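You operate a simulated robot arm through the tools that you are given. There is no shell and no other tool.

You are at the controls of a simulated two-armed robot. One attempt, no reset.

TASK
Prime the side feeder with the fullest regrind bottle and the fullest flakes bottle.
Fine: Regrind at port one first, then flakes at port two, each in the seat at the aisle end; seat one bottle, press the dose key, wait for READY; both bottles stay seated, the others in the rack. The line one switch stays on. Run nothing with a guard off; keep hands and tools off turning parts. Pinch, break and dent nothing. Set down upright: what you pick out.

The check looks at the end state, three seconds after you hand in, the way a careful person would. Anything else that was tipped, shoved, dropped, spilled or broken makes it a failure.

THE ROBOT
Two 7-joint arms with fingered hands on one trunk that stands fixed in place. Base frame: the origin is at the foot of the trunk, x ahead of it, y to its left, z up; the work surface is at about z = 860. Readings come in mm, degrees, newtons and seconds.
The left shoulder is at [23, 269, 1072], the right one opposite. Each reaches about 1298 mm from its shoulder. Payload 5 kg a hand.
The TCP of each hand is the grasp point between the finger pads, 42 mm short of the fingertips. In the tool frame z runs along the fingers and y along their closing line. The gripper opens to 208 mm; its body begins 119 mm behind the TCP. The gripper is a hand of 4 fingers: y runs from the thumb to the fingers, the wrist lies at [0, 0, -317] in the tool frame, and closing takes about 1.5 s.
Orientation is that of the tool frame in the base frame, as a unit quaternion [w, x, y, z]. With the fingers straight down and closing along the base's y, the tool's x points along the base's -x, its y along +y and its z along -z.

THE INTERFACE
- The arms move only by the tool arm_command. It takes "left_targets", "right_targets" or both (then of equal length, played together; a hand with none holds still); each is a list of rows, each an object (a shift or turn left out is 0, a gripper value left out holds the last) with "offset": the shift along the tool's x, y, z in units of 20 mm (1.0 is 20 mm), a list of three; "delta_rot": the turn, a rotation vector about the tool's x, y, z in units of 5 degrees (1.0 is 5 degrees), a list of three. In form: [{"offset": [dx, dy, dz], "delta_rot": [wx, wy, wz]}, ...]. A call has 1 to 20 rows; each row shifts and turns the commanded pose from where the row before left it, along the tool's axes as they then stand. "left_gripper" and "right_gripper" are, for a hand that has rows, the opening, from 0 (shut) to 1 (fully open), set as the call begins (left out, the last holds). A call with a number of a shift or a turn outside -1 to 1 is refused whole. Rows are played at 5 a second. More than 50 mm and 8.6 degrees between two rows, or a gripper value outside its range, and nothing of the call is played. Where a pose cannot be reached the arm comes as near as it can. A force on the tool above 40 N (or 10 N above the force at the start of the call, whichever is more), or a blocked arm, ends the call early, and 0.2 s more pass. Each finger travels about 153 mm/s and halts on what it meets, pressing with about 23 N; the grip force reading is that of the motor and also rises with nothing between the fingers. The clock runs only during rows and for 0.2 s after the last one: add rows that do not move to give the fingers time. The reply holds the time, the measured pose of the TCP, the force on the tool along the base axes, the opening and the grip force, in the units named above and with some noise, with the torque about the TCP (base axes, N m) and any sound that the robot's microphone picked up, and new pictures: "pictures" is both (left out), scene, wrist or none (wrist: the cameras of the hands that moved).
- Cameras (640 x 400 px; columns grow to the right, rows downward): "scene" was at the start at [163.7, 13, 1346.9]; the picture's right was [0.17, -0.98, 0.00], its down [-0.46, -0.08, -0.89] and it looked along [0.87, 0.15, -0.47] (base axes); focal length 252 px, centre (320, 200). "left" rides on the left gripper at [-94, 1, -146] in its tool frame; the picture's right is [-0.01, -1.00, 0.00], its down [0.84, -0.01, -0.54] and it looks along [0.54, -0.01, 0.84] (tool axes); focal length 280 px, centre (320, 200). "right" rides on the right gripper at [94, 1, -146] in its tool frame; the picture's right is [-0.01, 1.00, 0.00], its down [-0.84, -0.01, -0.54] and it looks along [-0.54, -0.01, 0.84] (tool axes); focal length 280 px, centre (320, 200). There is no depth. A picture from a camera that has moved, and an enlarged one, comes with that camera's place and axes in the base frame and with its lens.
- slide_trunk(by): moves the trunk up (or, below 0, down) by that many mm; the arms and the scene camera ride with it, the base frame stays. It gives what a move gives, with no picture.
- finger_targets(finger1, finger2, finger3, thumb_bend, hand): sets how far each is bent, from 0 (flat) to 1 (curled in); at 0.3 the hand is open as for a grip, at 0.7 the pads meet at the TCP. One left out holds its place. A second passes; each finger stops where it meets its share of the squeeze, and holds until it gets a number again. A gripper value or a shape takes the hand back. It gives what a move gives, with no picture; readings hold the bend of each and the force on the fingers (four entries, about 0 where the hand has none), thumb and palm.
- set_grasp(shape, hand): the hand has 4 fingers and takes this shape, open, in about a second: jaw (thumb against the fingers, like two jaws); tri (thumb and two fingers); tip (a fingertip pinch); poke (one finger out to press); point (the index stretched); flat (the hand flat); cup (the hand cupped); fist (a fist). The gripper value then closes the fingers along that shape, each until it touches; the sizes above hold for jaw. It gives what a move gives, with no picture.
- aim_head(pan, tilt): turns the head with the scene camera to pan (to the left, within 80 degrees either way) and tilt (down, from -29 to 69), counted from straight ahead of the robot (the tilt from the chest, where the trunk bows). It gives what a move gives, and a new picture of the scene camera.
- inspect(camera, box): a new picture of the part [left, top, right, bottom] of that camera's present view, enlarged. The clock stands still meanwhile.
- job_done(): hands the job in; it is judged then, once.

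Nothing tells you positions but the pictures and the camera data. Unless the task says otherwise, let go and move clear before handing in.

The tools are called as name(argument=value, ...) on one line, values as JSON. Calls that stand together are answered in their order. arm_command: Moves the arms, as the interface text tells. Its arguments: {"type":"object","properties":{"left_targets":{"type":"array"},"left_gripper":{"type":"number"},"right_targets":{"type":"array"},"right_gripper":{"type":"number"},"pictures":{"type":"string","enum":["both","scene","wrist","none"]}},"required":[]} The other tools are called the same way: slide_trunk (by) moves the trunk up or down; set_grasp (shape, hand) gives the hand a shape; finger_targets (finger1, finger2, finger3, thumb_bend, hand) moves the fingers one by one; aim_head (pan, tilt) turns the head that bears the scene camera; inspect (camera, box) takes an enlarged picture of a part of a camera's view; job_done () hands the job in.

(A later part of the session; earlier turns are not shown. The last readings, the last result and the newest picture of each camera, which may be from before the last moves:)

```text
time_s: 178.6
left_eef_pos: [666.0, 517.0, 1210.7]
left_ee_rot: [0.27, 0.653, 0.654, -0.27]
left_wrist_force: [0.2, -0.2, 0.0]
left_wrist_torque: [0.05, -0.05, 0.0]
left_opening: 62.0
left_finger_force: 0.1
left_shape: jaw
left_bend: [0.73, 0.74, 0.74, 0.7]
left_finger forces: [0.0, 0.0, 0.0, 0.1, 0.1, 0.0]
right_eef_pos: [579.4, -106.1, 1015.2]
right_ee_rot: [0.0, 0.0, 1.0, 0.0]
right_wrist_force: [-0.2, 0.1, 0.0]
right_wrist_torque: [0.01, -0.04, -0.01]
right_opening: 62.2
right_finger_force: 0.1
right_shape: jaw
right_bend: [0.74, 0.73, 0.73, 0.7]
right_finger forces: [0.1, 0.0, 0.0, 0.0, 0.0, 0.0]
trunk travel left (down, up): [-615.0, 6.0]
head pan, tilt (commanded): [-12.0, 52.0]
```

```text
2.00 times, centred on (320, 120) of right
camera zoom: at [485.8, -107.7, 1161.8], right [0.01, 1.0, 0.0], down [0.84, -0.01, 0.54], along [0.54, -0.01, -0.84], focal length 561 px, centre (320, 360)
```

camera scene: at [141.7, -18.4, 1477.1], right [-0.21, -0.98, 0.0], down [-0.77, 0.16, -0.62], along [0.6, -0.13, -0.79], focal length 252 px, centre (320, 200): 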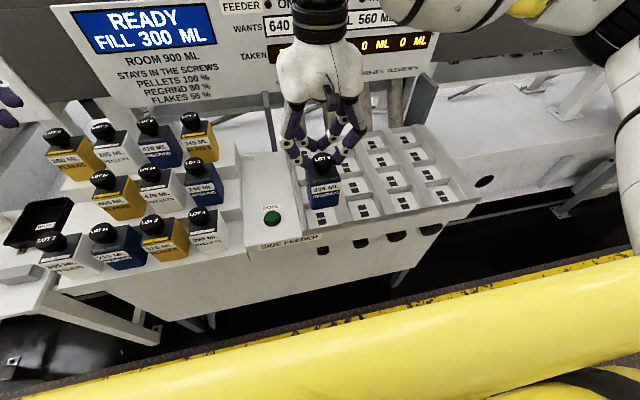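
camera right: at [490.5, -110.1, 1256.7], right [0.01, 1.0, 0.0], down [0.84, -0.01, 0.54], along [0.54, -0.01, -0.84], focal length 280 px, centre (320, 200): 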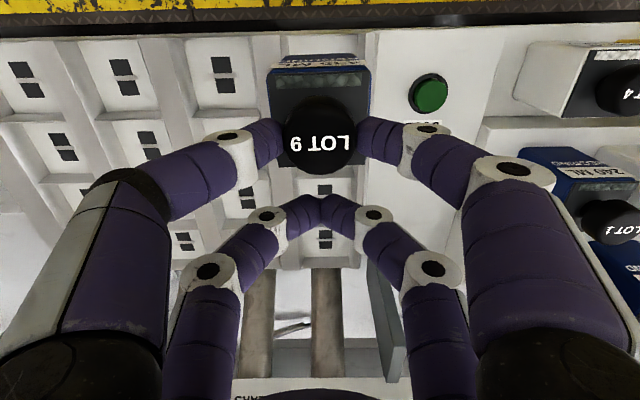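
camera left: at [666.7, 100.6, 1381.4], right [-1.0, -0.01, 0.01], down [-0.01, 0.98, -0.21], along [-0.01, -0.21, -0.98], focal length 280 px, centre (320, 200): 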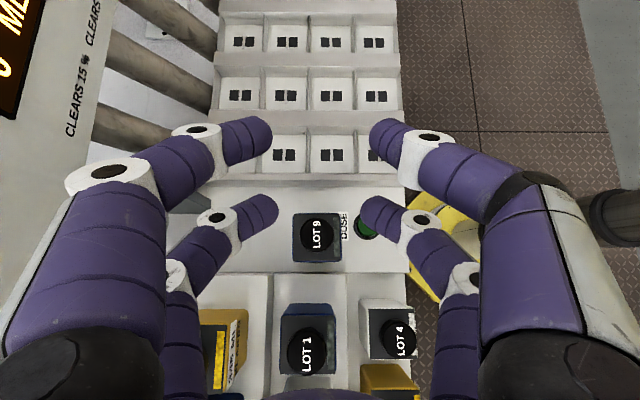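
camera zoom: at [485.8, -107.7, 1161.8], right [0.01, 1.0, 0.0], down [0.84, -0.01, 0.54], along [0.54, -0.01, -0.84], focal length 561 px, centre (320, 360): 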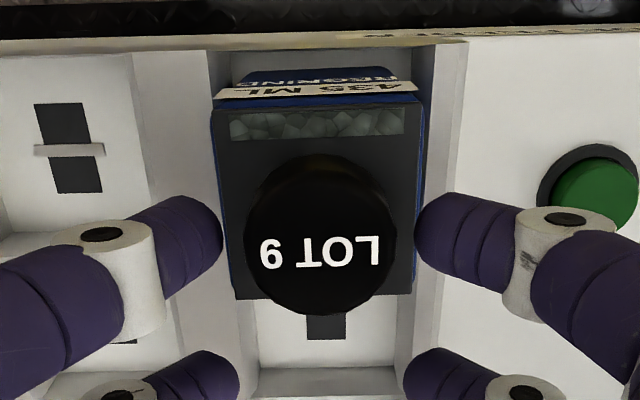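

LOT 9 is seated upright in port one's aisle-end seat. Raising the right hand clear, closing it to make a pressing tip, and pitching it 20° so only the near fingertip pair leads.

arm_command(right_targets=[{"offset": [0, 0, -0.5]}, {"offset": [0, 0, -1]}, {"offset": [0, 0, -1]}, {"offset": [0, 0, -1]}, {"offset": [0, 0, -1]}, {"offset": [0, 0, -1]}, {"offset": [0, 0, -1]}, {"offset": [0, 0, -1]}, {"offset": [-0.06, 1, 0]}, {"offset": [-0.06, 1, 0]}, {"offset": [-0.06, 1, 0]}, {"offset": [-0.06, 1, 0]}, {"offset": [-0.06, 1, 0]}, {"offset": [-0.06, 1, 0]}, {"offset": [-0.06, 0.95, 0]}, {"offset": [0, 0, 0]}], right_gripper=0.3, pictures="none")

arm_command(right_targets=[{"delta_rot": [0, -1, 0]}, {"delta_rot": [0, -1, 0]}, {"delta_rot": [0, -1, 0]}, {"delta_rot": [0, -1, 0]}, {"offset": [0, 0, 0]}, {"offset": [0, 0, 0]}, {"offset": [0, 0, 0]}], right_gripper=0, pictures="both")

aim_head(pan=5, tilt=40)

```text
time_s: 182.0
left_eef_pos: [665.6, 517.6, 1211.0]
left_ee_rot: [0.27, 0.653, 0.654, -0.27]
left_wrist_force: [0.3, -0.3, 0.8]
left_wrist_torque: [0.04, -0.01, -0.01]
left_opening: 62.3
left_finger_force: 0.0
left_shape: jaw
left_bend: [0.73, 0.74, 0.74, 0.7]
left_finger forces: [0.1, 0.1, 0.0, 0.0, 0.1, 0.0]
right_eef_pos: [587.3, 31.3, 1164.6]
right_ee_rot: [0.001, 0.0, 1.0, 0.0]
right_wrist_force: [0.2, 0.2, -0.4]
right_wrist_torque: [0.05, 0.03, 0.02]
right_opening: 62.4
right_finger_force: 0.0
right_shape: jaw
right_bend: [0.74, 0.73, 0.73, 0.7]
right_finger forces: [0.0, 0.0, 0.1, 0.0, 0.0, 0.0]
trunk travel left (down, up): [-615.0, 6.0]
head pan, tilt (commanded): [-12.0, 52.0]
```

```text
time_s: 183.6
left_eef_pos: [667.1, 517.7, 1209.2]
left_ee_rot: [0.271, 0.653, 0.653, -0.271]
left_wrist_force: [0.2, 0.1, -0.9]
left_wrist_torque: [0.04, 0.05, -0.04]
left_opening: 61.9
left_finger_force: 0.1
left_shape: jaw
left_bend: [0.73, 0.74, 0.74, 0.7]
left_finger forces: [0.1, 0.0, 0.0, 0.0, 0.1, 0.0]
right_eef_pos: [587.6, 32.4, 1165.4]
right_ee_rot: [0.175, 0.0, 0.985, 0.0]
right_wrist_force: [0.4, -0.3, 0.6]
right_wrist_torque: [0.02, 0.07, -0.01]
right_opening: 0.0
right_finger_force: 22.7
right_shape: jaw
right_bend: [0.7, 0.7, 0.7, 0.7]
right_finger forces: [0.0, 0.0, 0.1, 0.0, 0.0, 0.0]
trunk travel left (down, up): [-615.0, 6.0]
head pan, tilt (commanded): [-12.0, 52.0]
camera scene: at [142.2, -18.9, 1476.9], right [-0.21, -0.98, 0.0], down [-0.77, 0.16, -0.62], along [0.6, -0.13, -0.79], focal length 252 px, centre (320, 200)
camera right: at [450.2, 30.5, 1270.5], right [0.01, 1.0, 0.01], down [0.61, -0.01, 0.8], along [0.8, -0.01, -0.61], focal length 280 px, centre (320, 200)
```

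scene: 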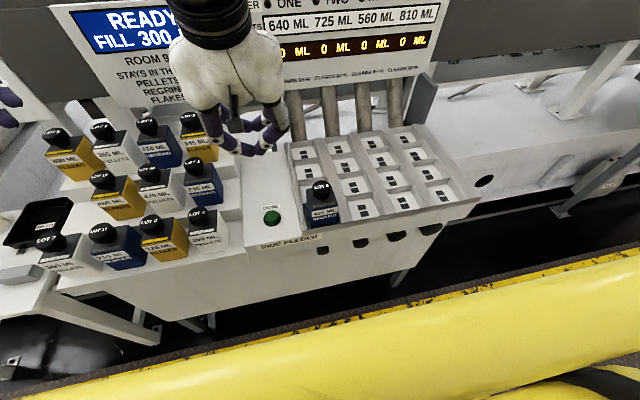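
right: 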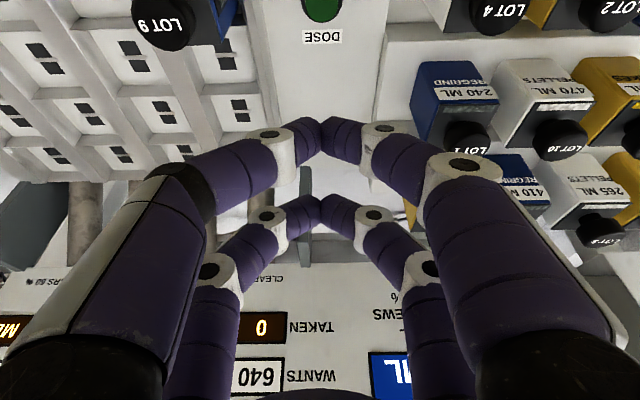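

```text
time_s: 184.4
left_eef_pos: [666.5, 517.6, 1211.0]
left_ee_rot: [0.27, 0.654, 0.653, -0.271]
left_wrist_force: [0.0, -0.1, -0.6]
left_wrist_torque: [0.0, 0.03, 0.02]
left_opening: 61.8
left_finger_force: 0.1
left_shape: jaw
left_bend: [0.73, 0.74, 0.74, 0.7]
left_finger forces: [0.1, 0.0, 0.1, 0.0, 0.0, 0.0]
right_eef_pos: [587.9, 31.5, 1164.5]
right_ee_rot: [0.174, -0.001, 0.985, 0.0]
right_wrist_force: [0.6, 0.1, -1.2]
right_wrist_torque: [-0.01, 0.02, -0.02]
right_opening: 0.0
right_finger_force: 22.4
right_shape: jaw
right_bend: [0.7, 0.7, 0.7, 0.7]
right_finger forces: [0.0, 0.0, 0.0, 0.0, 0.0, 0.1]
trunk travel left (down, up): [-615.0, 6.0]
head pan, tilt (commanded): [5.0, 40.0]
camera scene: at [153.0, 4.5, 1493.8], right [0.09, -1.0, 0.0], down [-0.64, -0.06, -0.77], along [0.76, 0.07, -0.64], focal length 252 px, centre (320, 200)
```

scene: 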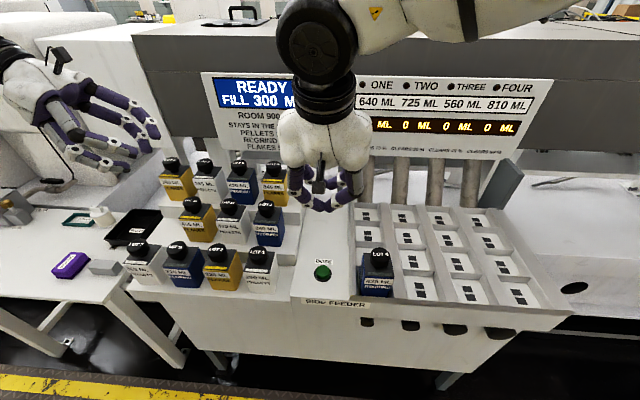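

LOT 9 stands in port one's front seat. Before pressing anything I'll check the panel and look for any removed guard around the line.

inspect(camera="scene", box=[200, 60, 560, 170])

aim_head(pan=45, tilt=15)

inspect(camera="scene", box=[0, 80, 320, 320])

inspect(camera="scene", box=[320, 60, 640, 260])

aim_head(pan=-35, tilt=20)

inspect(camera="scene", box=[160, 60, 640, 360])

```text
1.78 times, centred on (380, 115) of scene
camera zoom: at [153.0, 4.5, 1493.8], right [0.09, -1.0, 0.0], down [-0.64, -0.06, -0.77], along [0.76, 0.07, -0.64], focal length 448 px, centre (213, 351)
```

zoom: 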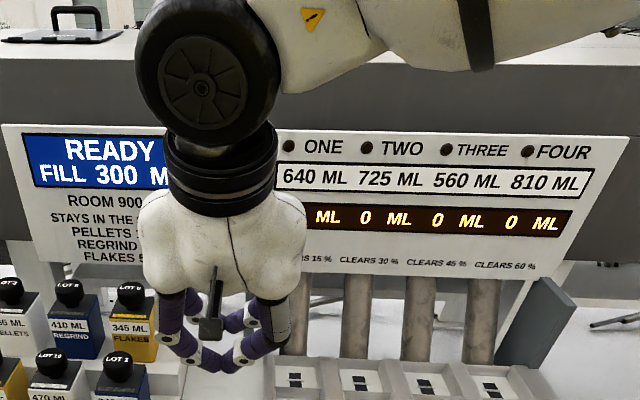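

```text
time_s: 185.4
left_eef_pos: [666.4, 516.4, 1210.1]
left_ee_rot: [0.271, 0.653, 0.653, -0.271]
left_wrist_force: [-0.4, 0.5, 0.1]
left_wrist_torque: [0.05, 0.05, 0.0]
left_opening: 62.2
left_finger_force: 0.1
left_shape: jaw
left_bend: [0.73, 0.74, 0.74, 0.7]
left_finger forces: [0.0, 0.0, 0.1, 0.0, 0.0, 0.0]
right_eef_pos: [587.5, 31.1, 1165.2]
right_ee_rot: [0.174, 0.0, 0.985, 0.0]
right_wrist_force: [0.9, -0.3, 0.2]
right_wrist_torque: [-0.03, -0.05, -0.01]
right_opening: 0.3
right_finger_force: 23.0
right_shape: jaw
right_bend: [0.7, 0.7, 0.7, 0.7]
right_finger forces: [0.0, 0.0, 0.0, 0.0, 0.0, 0.0]
trunk travel left (down, up): [-615.0, 6.0]
head pan, tilt (commanded): [45.0, 15.0]
camera scene: at [134.1, 63.2, 1533.4], right [0.71, -0.71, 0.0], down [-0.18, -0.18, -0.97], along [0.68, 0.68, -0.26], focal length 252 px, centre (320, 200)
```

scene: 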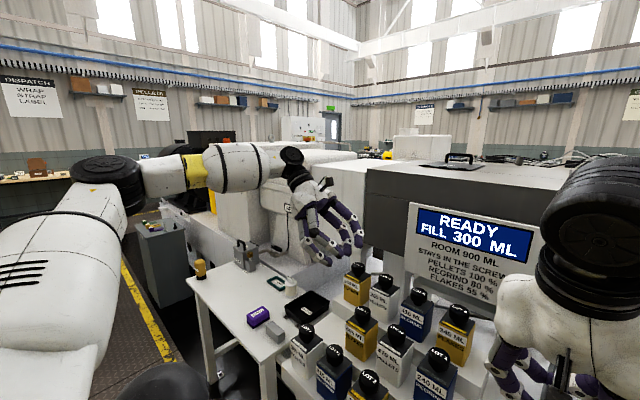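

```text
1.67 times, centred on (160, 200) of scene
camera zoom: at [134.1, 63.2, 1533.4], right [0.71, -0.71, 0.0], down [-0.18, -0.18, -0.97], along [0.68, 0.68, -0.26], focal length 420 px, centre (587, 200)
```

zoom: 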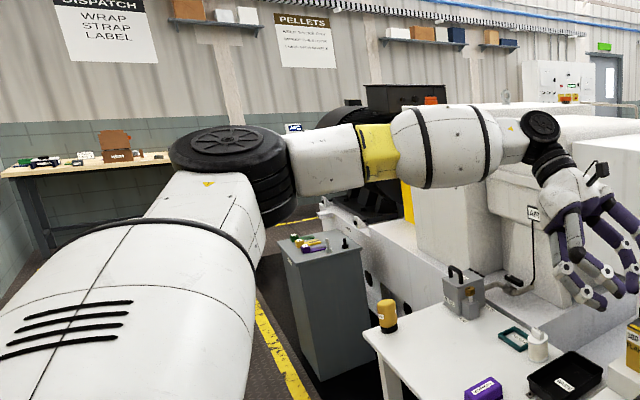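

```text
2.00 times, centred on (480, 160) of scene
camera zoom: at [134.1, 63.2, 1533.4], right [0.71, -0.71, 0.0], down [-0.18, -0.18, -0.97], along [0.68, 0.68, -0.26], focal length 504 px, centre (0, 280)
```

zoom: 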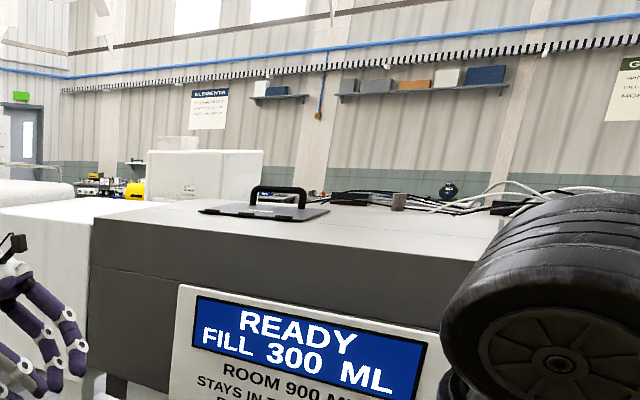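

```text
time_s: 187.0
left_eef_pos: [666.7, 517.5, 1210.6]
left_ee_rot: [0.271, 0.653, 0.653, -0.27]
left_wrist_force: [0.2, 0.9, -0.1]
left_wrist_torque: [-0.03, -0.01, 0.0]
left_opening: 62.1
left_finger_force: 0.0
left_shape: jaw
left_bend: [0.73, 0.74, 0.74, 0.7]
left_finger forces: [0.0, 0.1, 0.1, 0.1, 0.1, 0.0]
right_eef_pos: [588.2, 32.8, 1164.8]
right_ee_rot: [0.175, 0.0, 0.985, 0.0]
right_wrist_force: [0.8, 0.3, 0.5]
right_wrist_torque: [-0.02, -0.01, 0.02]
right_opening: 0.3
right_finger_force: 22.9
right_shape: jaw
right_bend: [0.7, 0.7, 0.7, 0.7]
right_finger forces: [0.0, 0.0, 0.1, 0.0, 0.0, 0.1]
trunk travel left (down, up): [-615.0, 6.0]
head pan, tilt (commanded): [-35.0, 20.0]
camera scene: at [144.4, -56.2, 1525.3], right [-0.57, -0.82, 0.0], down [-0.28, 0.2, -0.94], along [0.77, -0.54, -0.34], focal length 252 px, centre (320, 200)
```

scene: 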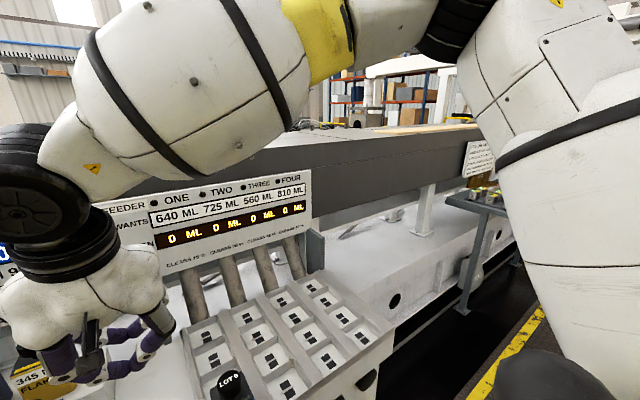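

```text
1.33 times, centred on (400, 210) of scene
camera zoom: at [144.4, -56.2, 1525.3], right [-0.57, -0.82, 0.0], down [-0.28, 0.2, -0.94], along [0.77, -0.54, -0.34], focal length 336 px, centre (213, 187)
```

zoom: 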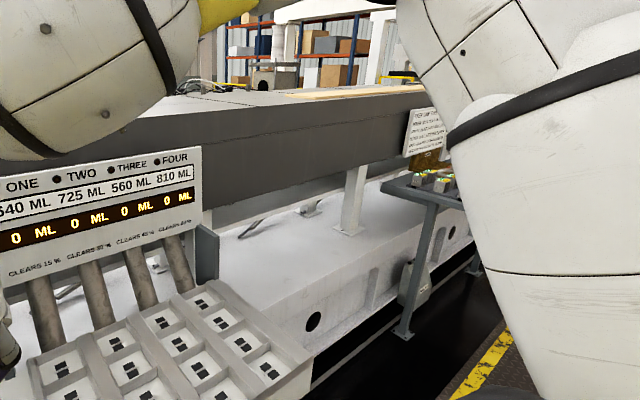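

There's a handled black plate lying on top of the barrel cover; I want to read it before running anything.

aim_head(pan=30, tilt=14)

inspect(camera="scene", box=[270, 100, 450, 210])

```text
time_s: 188.3
left_eef_pos: [666.4, 518.2, 1210.8]
left_ee_rot: [0.271, 0.653, 0.653, -0.271]
left_wrist_force: [-1.1, -0.3, 0.1]
left_wrist_torque: [0.01, 0.0, 0.0]
left_opening: 61.8
left_finger_force: 0.0
left_shape: jaw
left_bend: [0.73, 0.74, 0.74, 0.7]
left_finger forces: [0.0, 0.0, 0.1, 0.0, 0.1, 0.1]
right_eef_pos: [585.8, 32.3, 1164.4]
right_ee_rot: [0.175, -0.001, 0.985, 0.0]
right_wrist_force: [-0.4, 0.5, -0.8]
right_wrist_torque: [0.03, -0.04, -0.02]
right_opening: 0.1
right_finger_force: 23.3
right_shape: jaw
right_bend: [0.7, 0.7, 0.7, 0.7]
right_finger forces: [0.1, 0.0, 0.0, 0.0, 0.0, 0.0]
trunk travel left (down, up): [-615.0, 6.0]
head pan, tilt (commanded): [30.0, 14.0]
camera scene: at [149.0, 43.8, 1535.1], right [0.5, -0.87, 0.0], down [-0.21, -0.12, -0.97], along [0.84, 0.48, -0.24], focal length 252 px, centre (320, 200)
```

scene: 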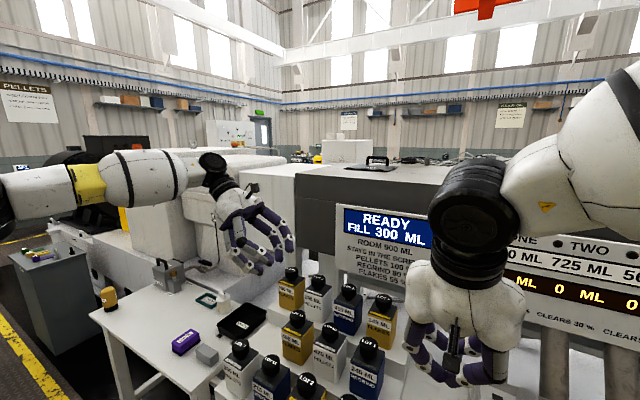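

```text
3.56 times, centred on (360, 155) of scene
camera zoom: at [149.0, 43.8, 1535.1], right [0.5, -0.87, 0.0], down [-0.21, -0.12, -0.97], along [0.84, 0.48, -0.24], focal length 896 px, centre (178, 360)
```

zoom: 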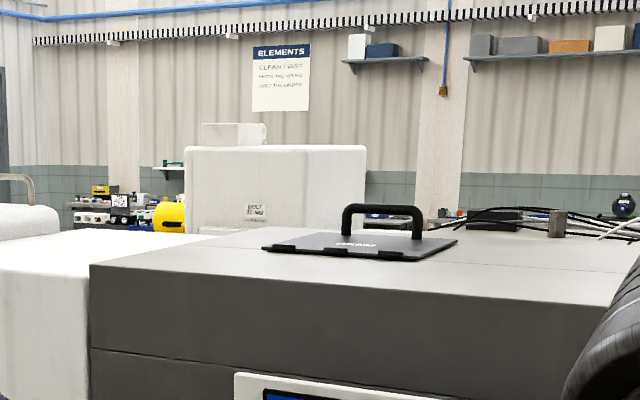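

The plate sits flat in place on its hatch; nothing looks unguarded. Lowering the fingertip pair toward the DOSE key.

arm_command(right_targets=[{"offset": [0.328, 0, 0.901]}, {"offset": [0.328, 0, 0.901]}, {"offset": [0.328, 0, 0.901]}, {"offset": [0.328, 0, 0.901]}, {"offset": [0.328, 0, 0.901]}, {"offset": [0.328, 0, 0.901]}, {"offset": [0.328, 0, 0.901]}, {"offset": [0.328, 0, 0.901]}, {"offset": [0.328, 0, 0.901]}, {"offset": [0.328, 0, 0.901]}, {"offset": [0.328, 0, 0.901]}, {"offset": [0, 0, 0]}], pictures="wrist")

aim_head(pan=5, tilt=40)

inspect(camera="scene", box=[270, 170, 410, 310])

```text
time_s: 191.1
left_eef_pos: [665.9, 517.3, 1210.9]
left_ee_rot: [0.27, 0.654, 0.653, -0.272]
left_wrist_force: [0.5, 0.4, 1.2]
left_wrist_torque: [0.07, 0.05, 0.02]
left_opening: 62.1
left_finger_force: 0.0
left_shape: jaw
left_bend: [0.73, 0.74, 0.74, 0.7]
left_finger forces: [0.0, 0.1, 0.0, 0.1, 0.0, 0.0]
right_eef_pos: [609.7, 31.1, 1006.9]
right_ee_rot: [0.182, 0.034, 0.981, 0.048]
right_wrist_force: [-1.6, 0.2, 0.7]
right_wrist_torque: [0.06, -0.03, 0.0]
right_opening: 0.0
right_finger_force: 23.0
right_shape: jaw
right_bend: [0.7, 0.7, 0.7, 0.7]
right_finger forces: [0.0, 0.0, 0.0, 0.0, 0.0, 0.1]
trunk travel left (down, up): [-615.0, 6.0]
head pan, tilt (commanded): [30.0, 14.0]
stopped in row 12 (right hand): the arm was blocked; the commanded pose is now the measured one
camera right: at [471.5, 25.4, 1109.6], right [0.06, 0.99, 0.11], down [0.59, -0.13, 0.8], along [0.81, 0.02, -0.59], focal length 280 px, centre (320, 200)
```

right: 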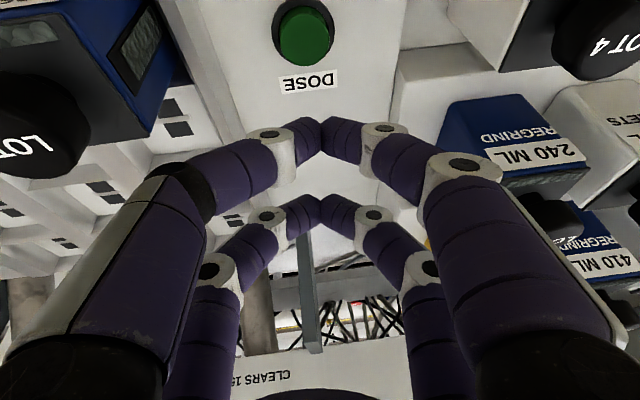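

```text
time_s: 192.0
left_eef_pos: [667.2, 517.6, 1210.3]
left_ee_rot: [0.271, 0.653, 0.654, -0.27]
left_wrist_force: [-0.3, -0.1, 0.2]
left_wrist_torque: [0.01, 0.0, 0.03]
left_opening: 62.0
left_finger_force: 0.0
left_shape: jaw
left_bend: [0.73, 0.74, 0.74, 0.7]
left_finger forces: [0.0, 0.0, 0.1, 0.1, 0.1, 0.0]
right_eef_pos: [610.6, 30.6, 1006.4]
right_ee_rot: [0.183, 0.032, 0.981, 0.049]
right_wrist_force: [-0.4, -1.1, -0.1]
right_wrist_torque: [-0.03, 0.0, -0.02]
right_opening: 0.0
right_finger_force: 23.4
right_shape: jaw
right_bend: [0.7, 0.7, 0.7, 0.7]
right_finger forces: [0.0, 0.0, 0.0, 0.0, 0.1, 0.0]
trunk travel left (down, up): [-615.0, 6.0]
head pan, tilt (commanded): [5.0, 40.0]
camera scene: at [152.7, 4.6, 1494.0], right [0.09, -1.0, 0.0], down [-0.64, -0.06, -0.77], along [0.76, 0.07, -0.64], focal length 252 px, centre (320, 200)
```

scene: 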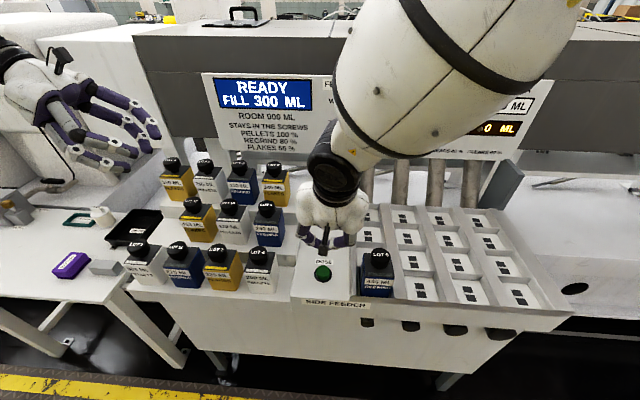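

```text
2.86 times, centred on (340, 240) of scene
camera zoom: at [152.7, 4.6, 1494.0], right [0.09, -1.0, 0.0], down [-0.64, -0.06, -0.77], along [0.76, 0.07, -0.64], focal length 720 px, centre (263, 86)
```

zoom: 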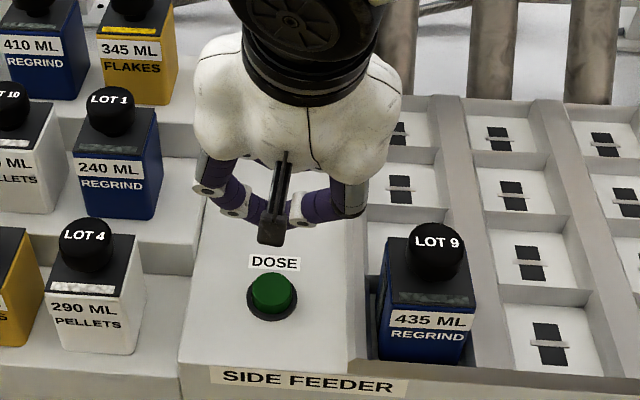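

The pitched-forward pose folds the right arm too tightly and it was blocked (no contact force on the hand). I'll back up and instead pitch the other way (wrist forward), which keeps the arm extended.

arm_command(right_targets=[{"offset": [-0.2, 0.06, -0.5]}, {"offset": [-0.305, 0.0925, -0.794]}, {"offset": [-0.305, 0.0925, -0.794]}, {"offset": [-0.305, 0.0925, -0.794]}, {"offset": [-0.305, 0.0925, -0.794]}, {"offset": [-0.305, 0.0925, -0.794]}, {"offset": [-0.305, 0.0925, -0.794]}, {"offset": [-0.305, 0.0925, -0.794]}, {"offset": [0, 0, 0]}], pictures="scene")

```text
time_s: 194.0
left_eef_pos: [666.8, 518.2, 1210.2]
left_ee_rot: [0.271, 0.653, 0.653, -0.271]
left_wrist_force: [-0.3, 0.0, -0.7]
left_wrist_torque: [-0.03, 0.05, -0.04]
left_opening: 62.2
left_finger_force: 0.0
left_shape: jaw
left_bend: [0.73, 0.74, 0.74, 0.7]
left_finger forces: [0.0, 0.0, 0.0, 0.0, 0.0, 0.1]
right_eef_pos: [609.9, 32.6, 1134.4]
right_ee_rot: [0.181, 0.031, 0.982, 0.046]
right_wrist_force: [0.7, -0.1, 0.2]
right_wrist_torque: [-0.03, 0.02, 0.0]
right_opening: 0.0
right_finger_force: 22.9
right_shape: jaw
right_bend: [0.7, 0.7, 0.7, 0.7]
right_finger forces: [0.0, 0.0, 0.0, 0.0, 0.0, 0.0]
trunk travel left (down, up): [-615.0, 6.0]
head pan, tilt (commanded): [5.0, 40.0]
camera scene: at [153.2, 4.7, 1493.8], right [0.09, -1.0, 0.0], down [-0.64, -0.06, -0.77], along [0.76, 0.07, -0.64], focal length 252 px, centre (320, 200)
```

scene: 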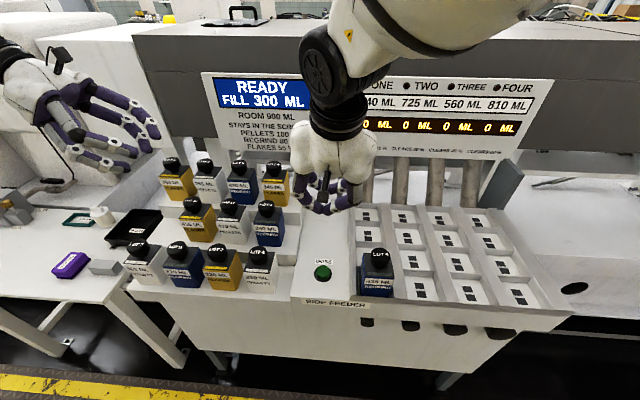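

arm_command(right_targets=[{"delta_rot": [0.132, 0.908, -0.0586]}, {"delta_rot": [0.132, 0.908, -0.0586]}, {"delta_rot": [0.132, 0.908, -0.0586]}, {"delta_rot": [0.132, 0.908, -0.0586]}, {"delta_rot": [0.132, 0.908, -0.0586]}, {"delta_rot": [0.132, 0.908, -0.0586]}, {"delta_rot": [0.132, 0.908, -0.0586]}, {"delta_rot": [0.132, 0.908, -0.0586]}, {"delta_rot": [0.132, 0.908, -0.0586]}, {"offset": [0, 0, 0]}], pictures="none")

arm_command(right_targets=[{"offset": [0.13, 0, 0.9]}, {"offset": [0.13, 0, 0.934]}, {"offset": [0.13, 0, 0.934]}, {"offset": [0.13, 0, 0.934]}, {"offset": [0.13, 0, 0.934]}, {"offset": [0.13, 0, 0.934]}, {"offset": [0, 0, 0]}], pictures="both")

```text
time_s: 196.2
left_eef_pos: [663.9, 518.1, 1210.6]
left_ee_rot: [0.271, 0.653, 0.654, -0.27]
left_wrist_force: [0.0, -0.2, -0.3]
left_wrist_torque: [0.03, -0.03, 0.08]
left_opening: 62.0
left_finger_force: 0.0
left_shape: jaw
left_bend: [0.73, 0.74, 0.74, 0.7]
left_finger forces: [0.0, 0.0, 0.0, 0.1, 0.0, 0.0]
right_eef_pos: [609.3, 32.7, 1133.3]
right_ee_rot: [-0.173, 0.001, 0.985, 0.001]
right_wrist_force: [0.2, 0.4, 0.8]
right_wrist_torque: [-0.03, -0.09, 0.01]
right_opening: 0.0
right_finger_force: 23.2
right_shape: jaw
right_bend: [0.7, 0.7, 0.7, 0.7]
right_finger forces: [0.0, 0.1, 0.0, 0.1, 0.0, 0.0]
trunk travel left (down, up): [-615.0, 6.0]
head pan, tilt (commanded): [5.0, 40.0]
```

```text
time_s: 197.8
left_eef_pos: [666.7, 517.2, 1209.6]
left_ee_rot: [0.271, 0.653, 0.653, -0.271]
left_wrist_force: [-0.7, 0.3, -0.1]
left_wrist_torque: [0.01, -0.01, 0.04]
left_opening: 62.3
left_finger_force: 0.0
left_shape: jaw
left_bend: [0.73, 0.74, 0.74, 0.7]
left_finger forces: [0.0, 0.1, 0.1, 0.0, 0.1, 0.0]
right_eef_pos: [556.5, 33.4, 1033.4]
right_ee_rot: [-0.172, 0.001, 0.985, 0.0]
right_wrist_force: [0.5, -0.1, 0.2]
right_wrist_torque: [-0.01, 0.0, 0.02]
right_opening: 0.2
right_finger_force: 23.0
right_shape: jaw
right_bend: [0.7, 0.7, 0.7, 0.7]
right_finger forces: [0.1, 0.0, 0.1, 0.0, 0.0, 0.0]
trunk travel left (down, up): [-615.0, 6.0]
head pan, tilt (commanded): [5.0, 40.0]
camera scene: at [152.5, 4.5, 1493.9], right [0.09, -1.0, 0.0], down [-0.64, -0.06, -0.77], along [0.76, 0.07, -0.64], focal length 252 px, centre (320, 200)
camera right: at [519.7, 32.2, 1204.4], right [0.02, 1.0, -0.01], down [0.98, -0.01, 0.22], along [0.22, -0.01, -0.98], focal length 280 px, centre (320, 200)
```

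scene: 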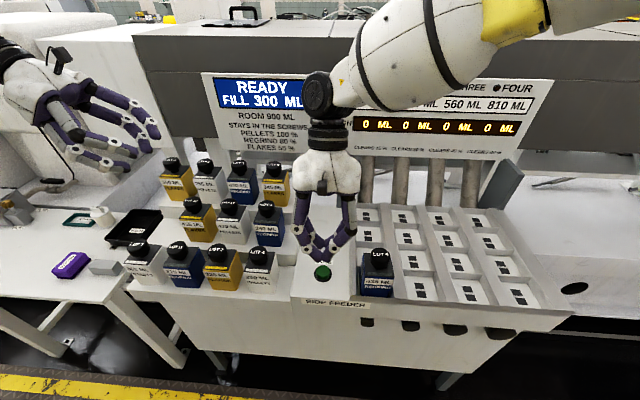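
right: 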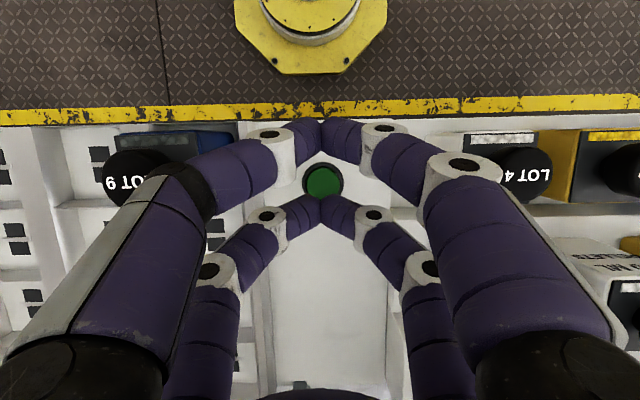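

Well placed: the lower fingertip pair is right over the DOSE key. Descending to it and pressing gently.

arm_command(right_targets=[{"offset": [-0.342, 0, 0.94]}, {"offset": [-0.342, 0, 0.94]}, {"offset": [-0.342, 0, 0.94]}, {"offset": [-0.342, 0, 0.94]}, {"offset": [-0.24, 0, 0.66]}, {"offset": [0, 0, 0]}], pictures="wrist")

inspect(camera="scene", box=[270, 190, 400, 300])

```text
time_s: 199.2
left_eef_pos: [666.5, 517.1, 1211.7]
left_ee_rot: [0.271, 0.653, 0.653, -0.271]
left_wrist_force: [-1.1, -0.3, 0.9]
left_wrist_torque: [0.01, 0.03, 0.02]
left_opening: 62.4
left_finger_force: 0.1
left_shape: jaw
left_bend: [0.73, 0.74, 0.74, 0.7]
left_finger forces: [0.0, 0.0, 0.1, 0.1, 0.0, 0.1]
right_eef_pos: [555.8, 32.4, 940.4]
right_ee_rot: [-0.173, 0.001, 0.985, 0.0]
right_wrist_force: [-0.2, -0.4, -0.2]
right_wrist_torque: [0.0, -0.01, -0.01]
right_opening: 0.1
right_finger_force: 23.1
right_shape: jaw
right_bend: [0.7, 0.7, 0.7, 0.7]
right_finger forces: [0.0, 0.0, 0.0, 0.0, 0.1, 0.0]
trunk travel left (down, up): [-615.0, 6.0]
head pan, tilt (commanded): [5.0, 40.0]
camera right: at [518.5, 32.2, 1110.5], right [0.02, 1.0, -0.01], down [0.98, -0.01, 0.22], along [0.22, -0.01, -0.98], focal length 280 px, centre (320, 200)
```

right: 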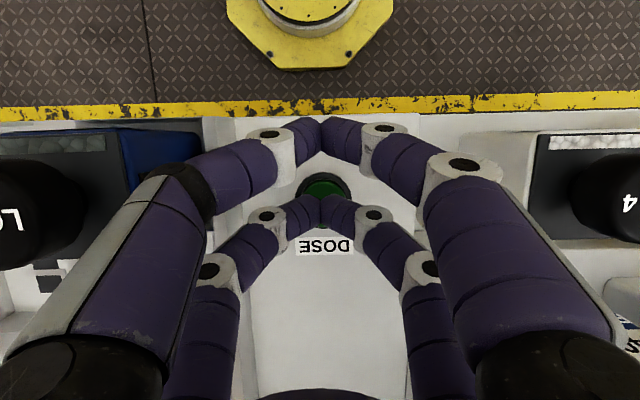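

```text
3.64 times, centred on (335, 245) of scene
camera zoom: at [152.5, 4.5, 1494.0], right [0.09, -1.0, 0.0], down [-0.64, -0.06, -0.77], along [0.76, 0.07, -0.64], focal length 916 px, centre (266, 36)
```

zoom: 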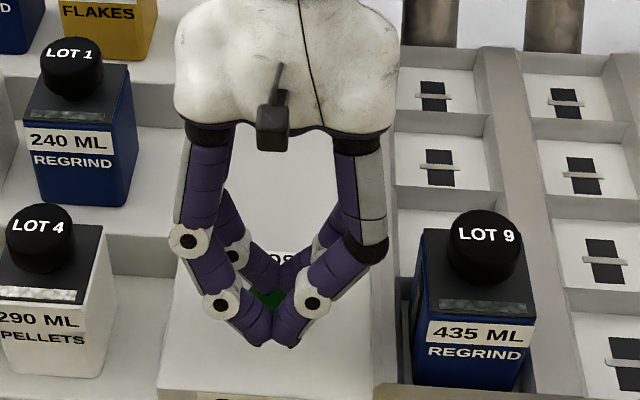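

arm_command(right_targets=[{"offset": [-0.068, 0, 0.188]}, {"offset": [-0.068, 0, 0.188]}, {"offset": [-0.068, 0, 0.188]}, {"offset": [0, 0, 0]}], pictures="none")

arm_command(right_targets=[{"offset": [-0.068, 0, 0.188]}, {"offset": [0, 0, 0]}], pictures="none")

```text
time_s: 200.2
left_eef_pos: [666.4, 517.6, 1210.8]
left_ee_rot: [0.271, 0.653, 0.653, -0.27]
left_wrist_force: [-0.7, 0.2, 0.1]
left_wrist_torque: [0.03, -0.01, -0.02]
left_opening: 62.2
left_finger_force: 0.1
left_shape: jaw
left_bend: [0.73, 0.74, 0.74, 0.7]
left_finger forces: [0.0, 0.0, 0.1, 0.0, 0.0, 0.0]
right_eef_pos: [557.1, 32.9, 928.2]
right_ee_rot: [-0.172, 0.001, 0.985, 0.0]
right_wrist_force: [-1.5, -1.7, 7.7]
right_wrist_torque: [-0.11, -0.07, -0.02]
right_opening: 0.2
right_finger_force: 23.1
right_shape: jaw
right_bend: [0.7, 0.7, 0.7, 0.7]
right_finger forces: [0.0, 0.1, 0.0, 0.0, 0.0, 0.0]
trunk travel left (down, up): [-615.0, 6.0]
head pan, tilt (commanded): [5.0, 40.0]
heard: click
```

```text
time_s: 200.8
left_eef_pos: [664.8, 517.1, 1211.2]
left_ee_rot: [0.27, 0.654, 0.653, -0.27]
left_wrist_force: [0.6, -1.0, 0.8]
left_wrist_torque: [0.0, -0.01, 0.03]
left_opening: 62.0
left_finger_force: 0.0
left_shape: jaw
left_bend: [0.73, 0.74, 0.74, 0.7]
left_finger forces: [0.0, 0.1, 0.1, 0.1, 0.1, 0.0]
right_eef_pos: [557.1, 34.5, 926.2]
right_ee_rot: [-0.171, 0.0, 0.985, 0.001]
right_wrist_force: [-4.9, -1.9, 36.5]
right_wrist_torque: [-0.13, -0.51, -0.02]
right_opening: 0.0
right_finger_force: 23.1
right_shape: jaw
right_bend: [0.7, 0.7, 0.7, 0.7]
right_finger forces: [0.1, 0.0, 0.0, 0.0, 0.0, 0.0]
trunk travel left (down, up): [-615.0, 6.0]
head pan, tilt (commanded): [5.0, 40.0]
```

The key clicked once. Lifting off at once and reading the panel.

arm_command(right_targets=[{"offset": [0.2, 0, -0.55]}, {"offset": [0.342, 0, -0.94]}, {"offset": [0.342, 0, -0.94]}, {"offset": [0.342, 0, -0.94]}, {"offset": [0.342, 0, -0.94]}, {"offset": [0.342, 0, -0.94]}], pictures="none")

inspect(camera="scene", box=[190, 60, 560, 310])

```text
time_s: 202.2
left_eef_pos: [664.3, 517.1, 1210.3]
left_ee_rot: [0.27, 0.654, 0.653, -0.271]
left_wrist_force: [0.0, -0.1, 0.0]
left_wrist_torque: [0.09, -0.04, 0.03]
left_opening: 62.2
left_finger_force: 0.1
left_shape: jaw
left_bend: [0.73, 0.74, 0.74, 0.7]
left_finger forces: [0.1, 0.0, 0.0, 0.1, 0.0, 0.0]
right_eef_pos: [556.7, 32.5, 1036.7]
right_ee_rot: [-0.173, 0.001, 0.985, 0.0]
right_wrist_force: [-0.8, 0.4, 0.1]
right_wrist_torque: [0.01, -0.07, -0.02]
right_opening: 0.0
right_finger_force: 22.7
right_shape: jaw
right_bend: [0.7, 0.7, 0.7, 0.7]
right_finger forces: [0.0, 0.1, 0.0, 0.1, 0.0, 0.0]
trunk travel left (down, up): [-615.0, 6.0]
head pan, tilt (commanded): [5.0, 40.0]
```

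```text
1.60 times, centred on (375, 185) of scene
camera zoom: at [152.3, 4.4, 1494.0], right [0.09, -1.0, 0.0], down [-0.64, -0.06, -0.77], along [0.76, 0.07, -0.64], focal length 403 px, centre (232, 224)
```

zoom: 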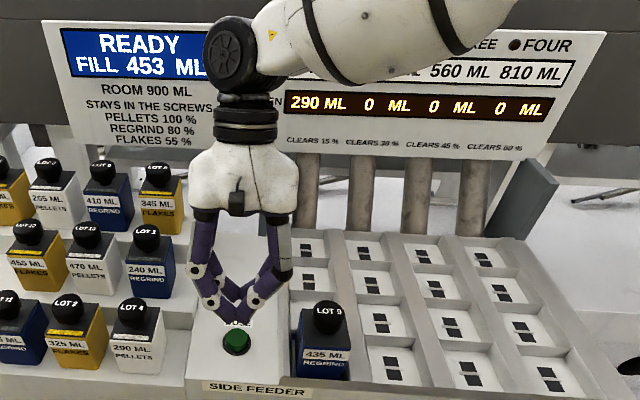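

The panel shows port one TAKEN 290 ML, FILL 453 ML. I'll wait a little and re-read to see that it has settled at READY.

arm_command(right_targets=[{"offset": [0, 0, 0]}, {"offset": [0, 0, 0]}, {"offset": [0, 0, 0]}, {"offset": [0, 0, 0]}, {"offset": [0, 0, 0]}, {"offset": [0, 0, 0]}, {"offset": [0, 0, 0]}, {"offset": [0, 0, 0]}, {"offset": [0, 0, 0]}, {"offset": [0, 0, 0]}], pictures="scene")

inspect(camera="scene", box=[200, 65, 560, 170])

```text
time_s: 204.4
left_eef_pos: [666.2, 517.1, 1211.3]
left_ee_rot: [0.272, 0.653, 0.654, -0.27]
left_wrist_force: [0.2, -0.1, -0.5]
left_wrist_torque: [0.03, -0.01, 0.02]
left_opening: 62.3
left_finger_force: 0.1
left_shape: jaw
left_bend: [0.73, 0.74, 0.74, 0.7]
left_finger forces: [0.0, 0.0, 0.1, 0.1, 0.1, 0.0]
right_eef_pos: [556.0, 31.9, 1036.1]
right_ee_rot: [-0.172, 0.001, 0.985, 0.0]
right_wrist_force: [0.2, -1.0, 0.2]
right_wrist_torque: [0.02, -0.01, 0.0]
right_opening: 0.0
right_finger_force: 22.6
right_shape: jaw
right_bend: [0.7, 0.7, 0.7, 0.7]
right_finger forces: [0.1, 0.1, 0.0, 0.0, 0.0, 0.0]
trunk travel left (down, up): [-615.0, 6.0]
head pan, tilt (commanded): [5.0, 40.0]
camera scene: at [152.8, 4.6, 1493.9], right [0.09, -1.0, 0.0], down [-0.64, -0.06, -0.77], along [0.76, 0.07, -0.64], focal length 252 px, centre (320, 200)
```

scene: 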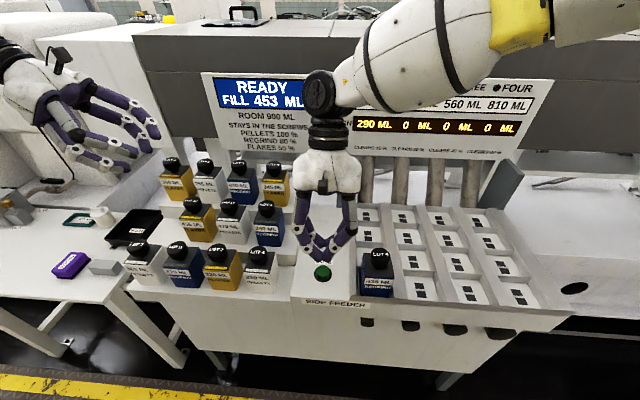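

```text
1.78 times, centred on (380, 118) of scene
camera zoom: at [152.8, 4.6, 1493.9], right [0.09, -1.0, 0.0], down [-0.64, -0.06, -0.77], along [0.76, 0.07, -0.64], focal length 448 px, centre (213, 347)
```

zoom: 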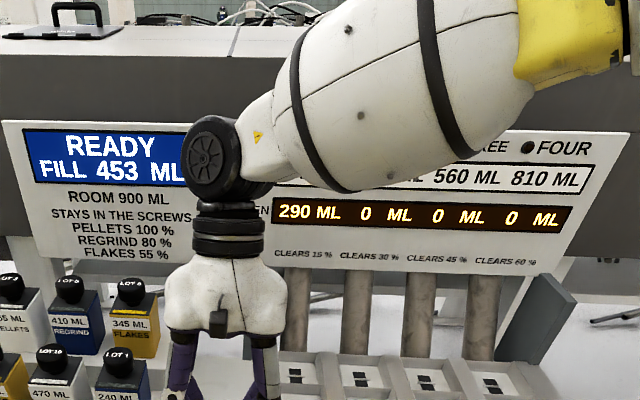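

READY shows, with 290 ML (two thirds of 435) taken at port one and FILL 453 ML. Next is LOT 12. The right hand goes back to vertical and parks on its side; the left hand moves over LOT 12.

arm_command(right_targets=[{"offset": [0.342, 0, -0.94]}, {"offset": [0.342, 0, -0.94]}, {"offset": [0.342, 0, -0.94]}, {"offset": [0.342, 0, -0.94]}, {"offset": [0.342, 0, -0.94]}, {"offset": [0.342, 0, -0.94]}, {"delta_rot": [0, -1, 0]}, {"delta_rot": [0, -1, 0]}, {"delta_rot": [0, -1, 0]}, {"delta_rot": [0, -1, 0]}, {"offset": [0, -1, 0]}, {"offset": [0, -1, 0]}, {"offset": [0, -1, 0]}, {"offset": [0, -1, 0]}, {"offset": [0, -1, 0]}, {"offset": [0, -1, 0]}, {"offset": [0, -1, 0]}, {"offset": [0, -1, 0]}, {"offset": [0, -1, 0]}, {"offset": [0, -1, 0]}], pictures="none")

arm_command(right_targets=[{"offset": [0.3, -1, 0]}, {"offset": [0.3, -1, 0]}, {"offset": [0.3, -1, 0]}, {"offset": [0.3, -1, 0]}, {"offset": [0.3, -1, 0]}, {"offset": [0.3, -1, 0]}, {"offset": [0.3, -1, 0]}, {"offset": [0.3, -1, 0]}, {"offset": [0.3, -1, 0]}, {"offset": [0.3, -1, 0]}], left_targets=[{"offset": [-0.3, 0.08, 0.3]}, {"offset": [-0.5, 0.08, 0.5]}, {"offset": [-0.5, 0.08, 0.5]}, {"offset": [-0.5, 0.08, 0.5]}, {"offset": [-0.5, 0.08, 0.5]}, {"offset": [-0.5, 0, 0.5]}, {"offset": [-0.26, 0, 0.26]}, {"offset": [0, 0, 0]}, {"offset": [0, 0, 0]}, {"offset": [0, 0, 0]}], left_gripper=0.28, pictures="both")

```text
time_s: 208.6
left_eef_pos: [666.9, 516.0, 1211.1]
left_ee_rot: [0.27, 0.654, 0.652, -0.271]
left_wrist_force: [-0.8, 0.0, 0.6]
left_wrist_torque: [0.09, -0.02, 0.0]
left_opening: 62.1
left_finger_force: 0.0
left_shape: jaw
left_bend: [0.73, 0.74, 0.74, 0.7]
left_finger forces: [0.1, 0.0, 0.0, 0.0, 0.1, 0.1]
right_eef_pos: [556.9, -168.0, 1157.3]
right_ee_rot: [0.002, 0.001, 1.0, 0.0]
right_wrist_force: [-1.1, -0.4, -0.6]
right_wrist_torque: [0.11, -0.01, 0.01]
right_opening: 0.0
right_finger_force: 22.5
right_shape: jaw
right_bend: [0.7, 0.7, 0.7, 0.7]
right_finger forces: [0.0, 0.0, 0.1, 0.0, 0.0, 0.0]
trunk travel left (down, up): [-615.0, 6.0]
head pan, tilt (commanded): [5.0, 40.0]
```

```text
time_s: 210.8
left_eef_pos: [674.0, 429.9, 1210.3]
left_ee_rot: [0.27, 0.654, 0.653, -0.27]
left_wrist_force: [0.2, -0.6, 0.3]
left_wrist_torque: [0.17, 0.0, -0.01]
left_opening: 58.6
left_finger_force: 0.0
left_shape: jaw
left_bend: [0.73, 0.73, 0.73, 0.7]
left_finger forces: [0.0, 0.0, 0.1, 0.1, 0.0, 0.0]
right_eef_pos: [494.9, -369.7, 1156.9]
right_ee_rot: [0.002, 0.001, 1.0, 0.0]
right_wrist_force: [0.2, -0.8, -1.1]
right_wrist_torque: [0.11, -0.05, -0.04]
right_opening: 0.0
right_finger_force: 23.2
right_shape: jaw
right_bend: [0.7, 0.7, 0.7, 0.7]
right_finger forces: [0.0, 0.0, 0.0, 0.1, 0.0, 0.0]
trunk travel left (down, up): [-615.0, 6.0]
head pan, tilt (commanded): [5.0, 40.0]
camera scene: at [152.6, 3.4, 1494.0], right [0.09, -1.0, 0.0], down [-0.64, -0.06, -0.77], along [0.76, 0.07, -0.64], focal length 252 px, centre (320, 200)
camera right: at [402.0, -370.3, 1303.1], right [0.02, 1.0, 0.0], down [0.84, -0.01, 0.54], along [0.54, -0.01, -0.84], focal length 280 px, centre (320, 200)
camera left: at [675.0, 465.7, 1381.0], right [-1.0, -0.01, 0.01], down [-0.01, 0.98, -0.21], along [-0.01, -0.21, -0.98], focal length 280 px, centre (320, 200)
```

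scene: 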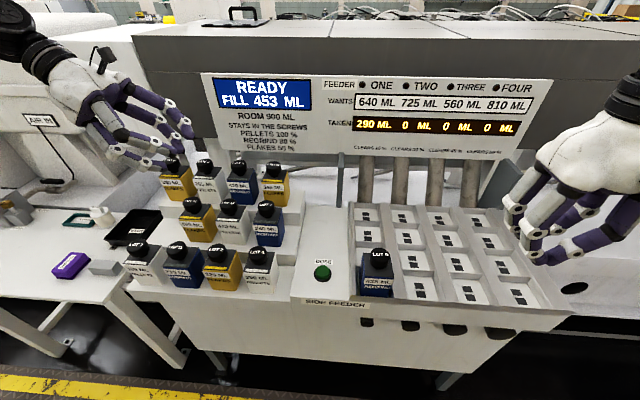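
right: 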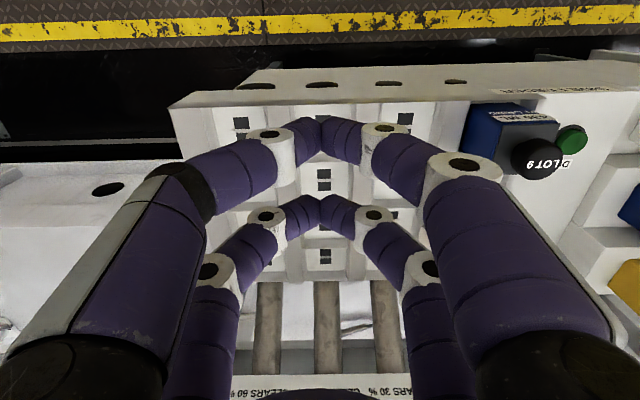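
left: 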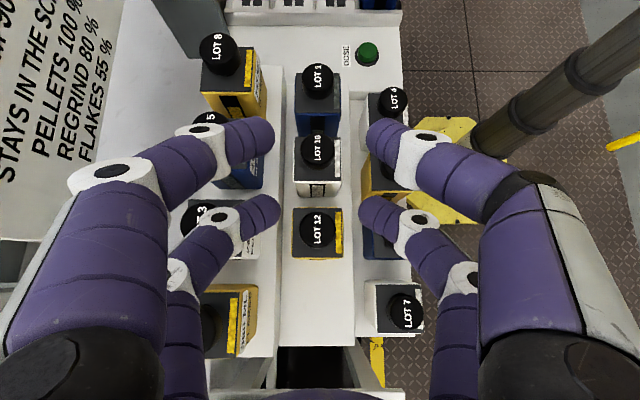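

arm_command(left_targets=[{"offset": [0.66, 0, 0.93]}, {"offset": [0.8, 0, 0.8]}, {"offset": [0.8, 0, 0.8]}, {"offset": [0.8, 0, 0.8]}, {"offset": [0.6, 0, 0.6]}, {"offset": [0, 0, 0]}, {"offset": [0, 0, 0]}], left_gripper=0.28, pictures="none")

inspect(camera="left", box=[180, 120, 460, 295])

inspect(camera="scene", box=[90, 120, 290, 280])

```text
time_s: 212.4
left_eef_pos: [674.6, 427.0, 1101.9]
left_ee_rot: [0.271, 0.653, 0.653, -0.271]
left_wrist_force: [-0.7, 0.0, 0.1]
left_wrist_torque: [-0.05, 0.01, 0.0]
left_opening: 58.7
left_finger_force: 0.0
left_shape: jaw
left_bend: [0.73, 0.73, 0.73, 0.7]
left_finger forces: [0.0, 0.0, 0.0, 0.0, 0.0, 0.0]
right_eef_pos: [496.1, -368.3, 1156.3]
right_ee_rot: [0.001, 0.001, 1.0, 0.001]
right_wrist_force: [0.4, -0.2, 0.6]
right_wrist_torque: [-0.01, 0.0, -0.01]
right_opening: 0.0
right_finger_force: 22.8
right_shape: jaw
right_bend: [0.7, 0.7, 0.7, 0.7]
right_finger forces: [0.0, 0.0, 0.0, 0.0, 0.0, 0.0]
trunk travel left (down, up): [-615.0, 6.0]
head pan, tilt (commanded): [5.0, 40.0]
```

```text
2.29 times, centred on (320, 208) of left
camera zoom: at [674.7, 463.5, 1271.6], right [-1.0, -0.01, 0.01], down [-0.01, 0.98, -0.21], along [-0.01, -0.22, -0.98], focal length 641 px, centre (320, 183)
```

zoom: 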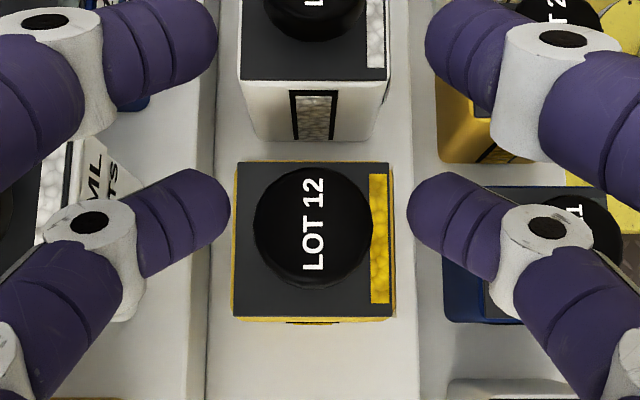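

```text
2.50 times, centred on (190, 200) of scene
camera zoom: at [152.9, 4.7, 1493.9], right [0.09, -1.0, 0.0], down [-0.64, -0.06, -0.77], along [0.76, 0.07, -0.64], focal length 630 px, centre (645, 200)
```

zoom: 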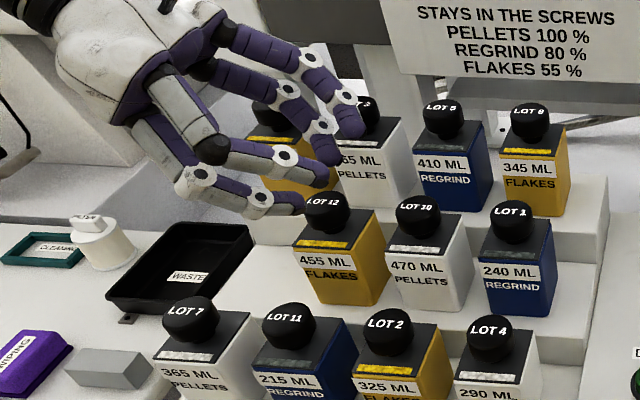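

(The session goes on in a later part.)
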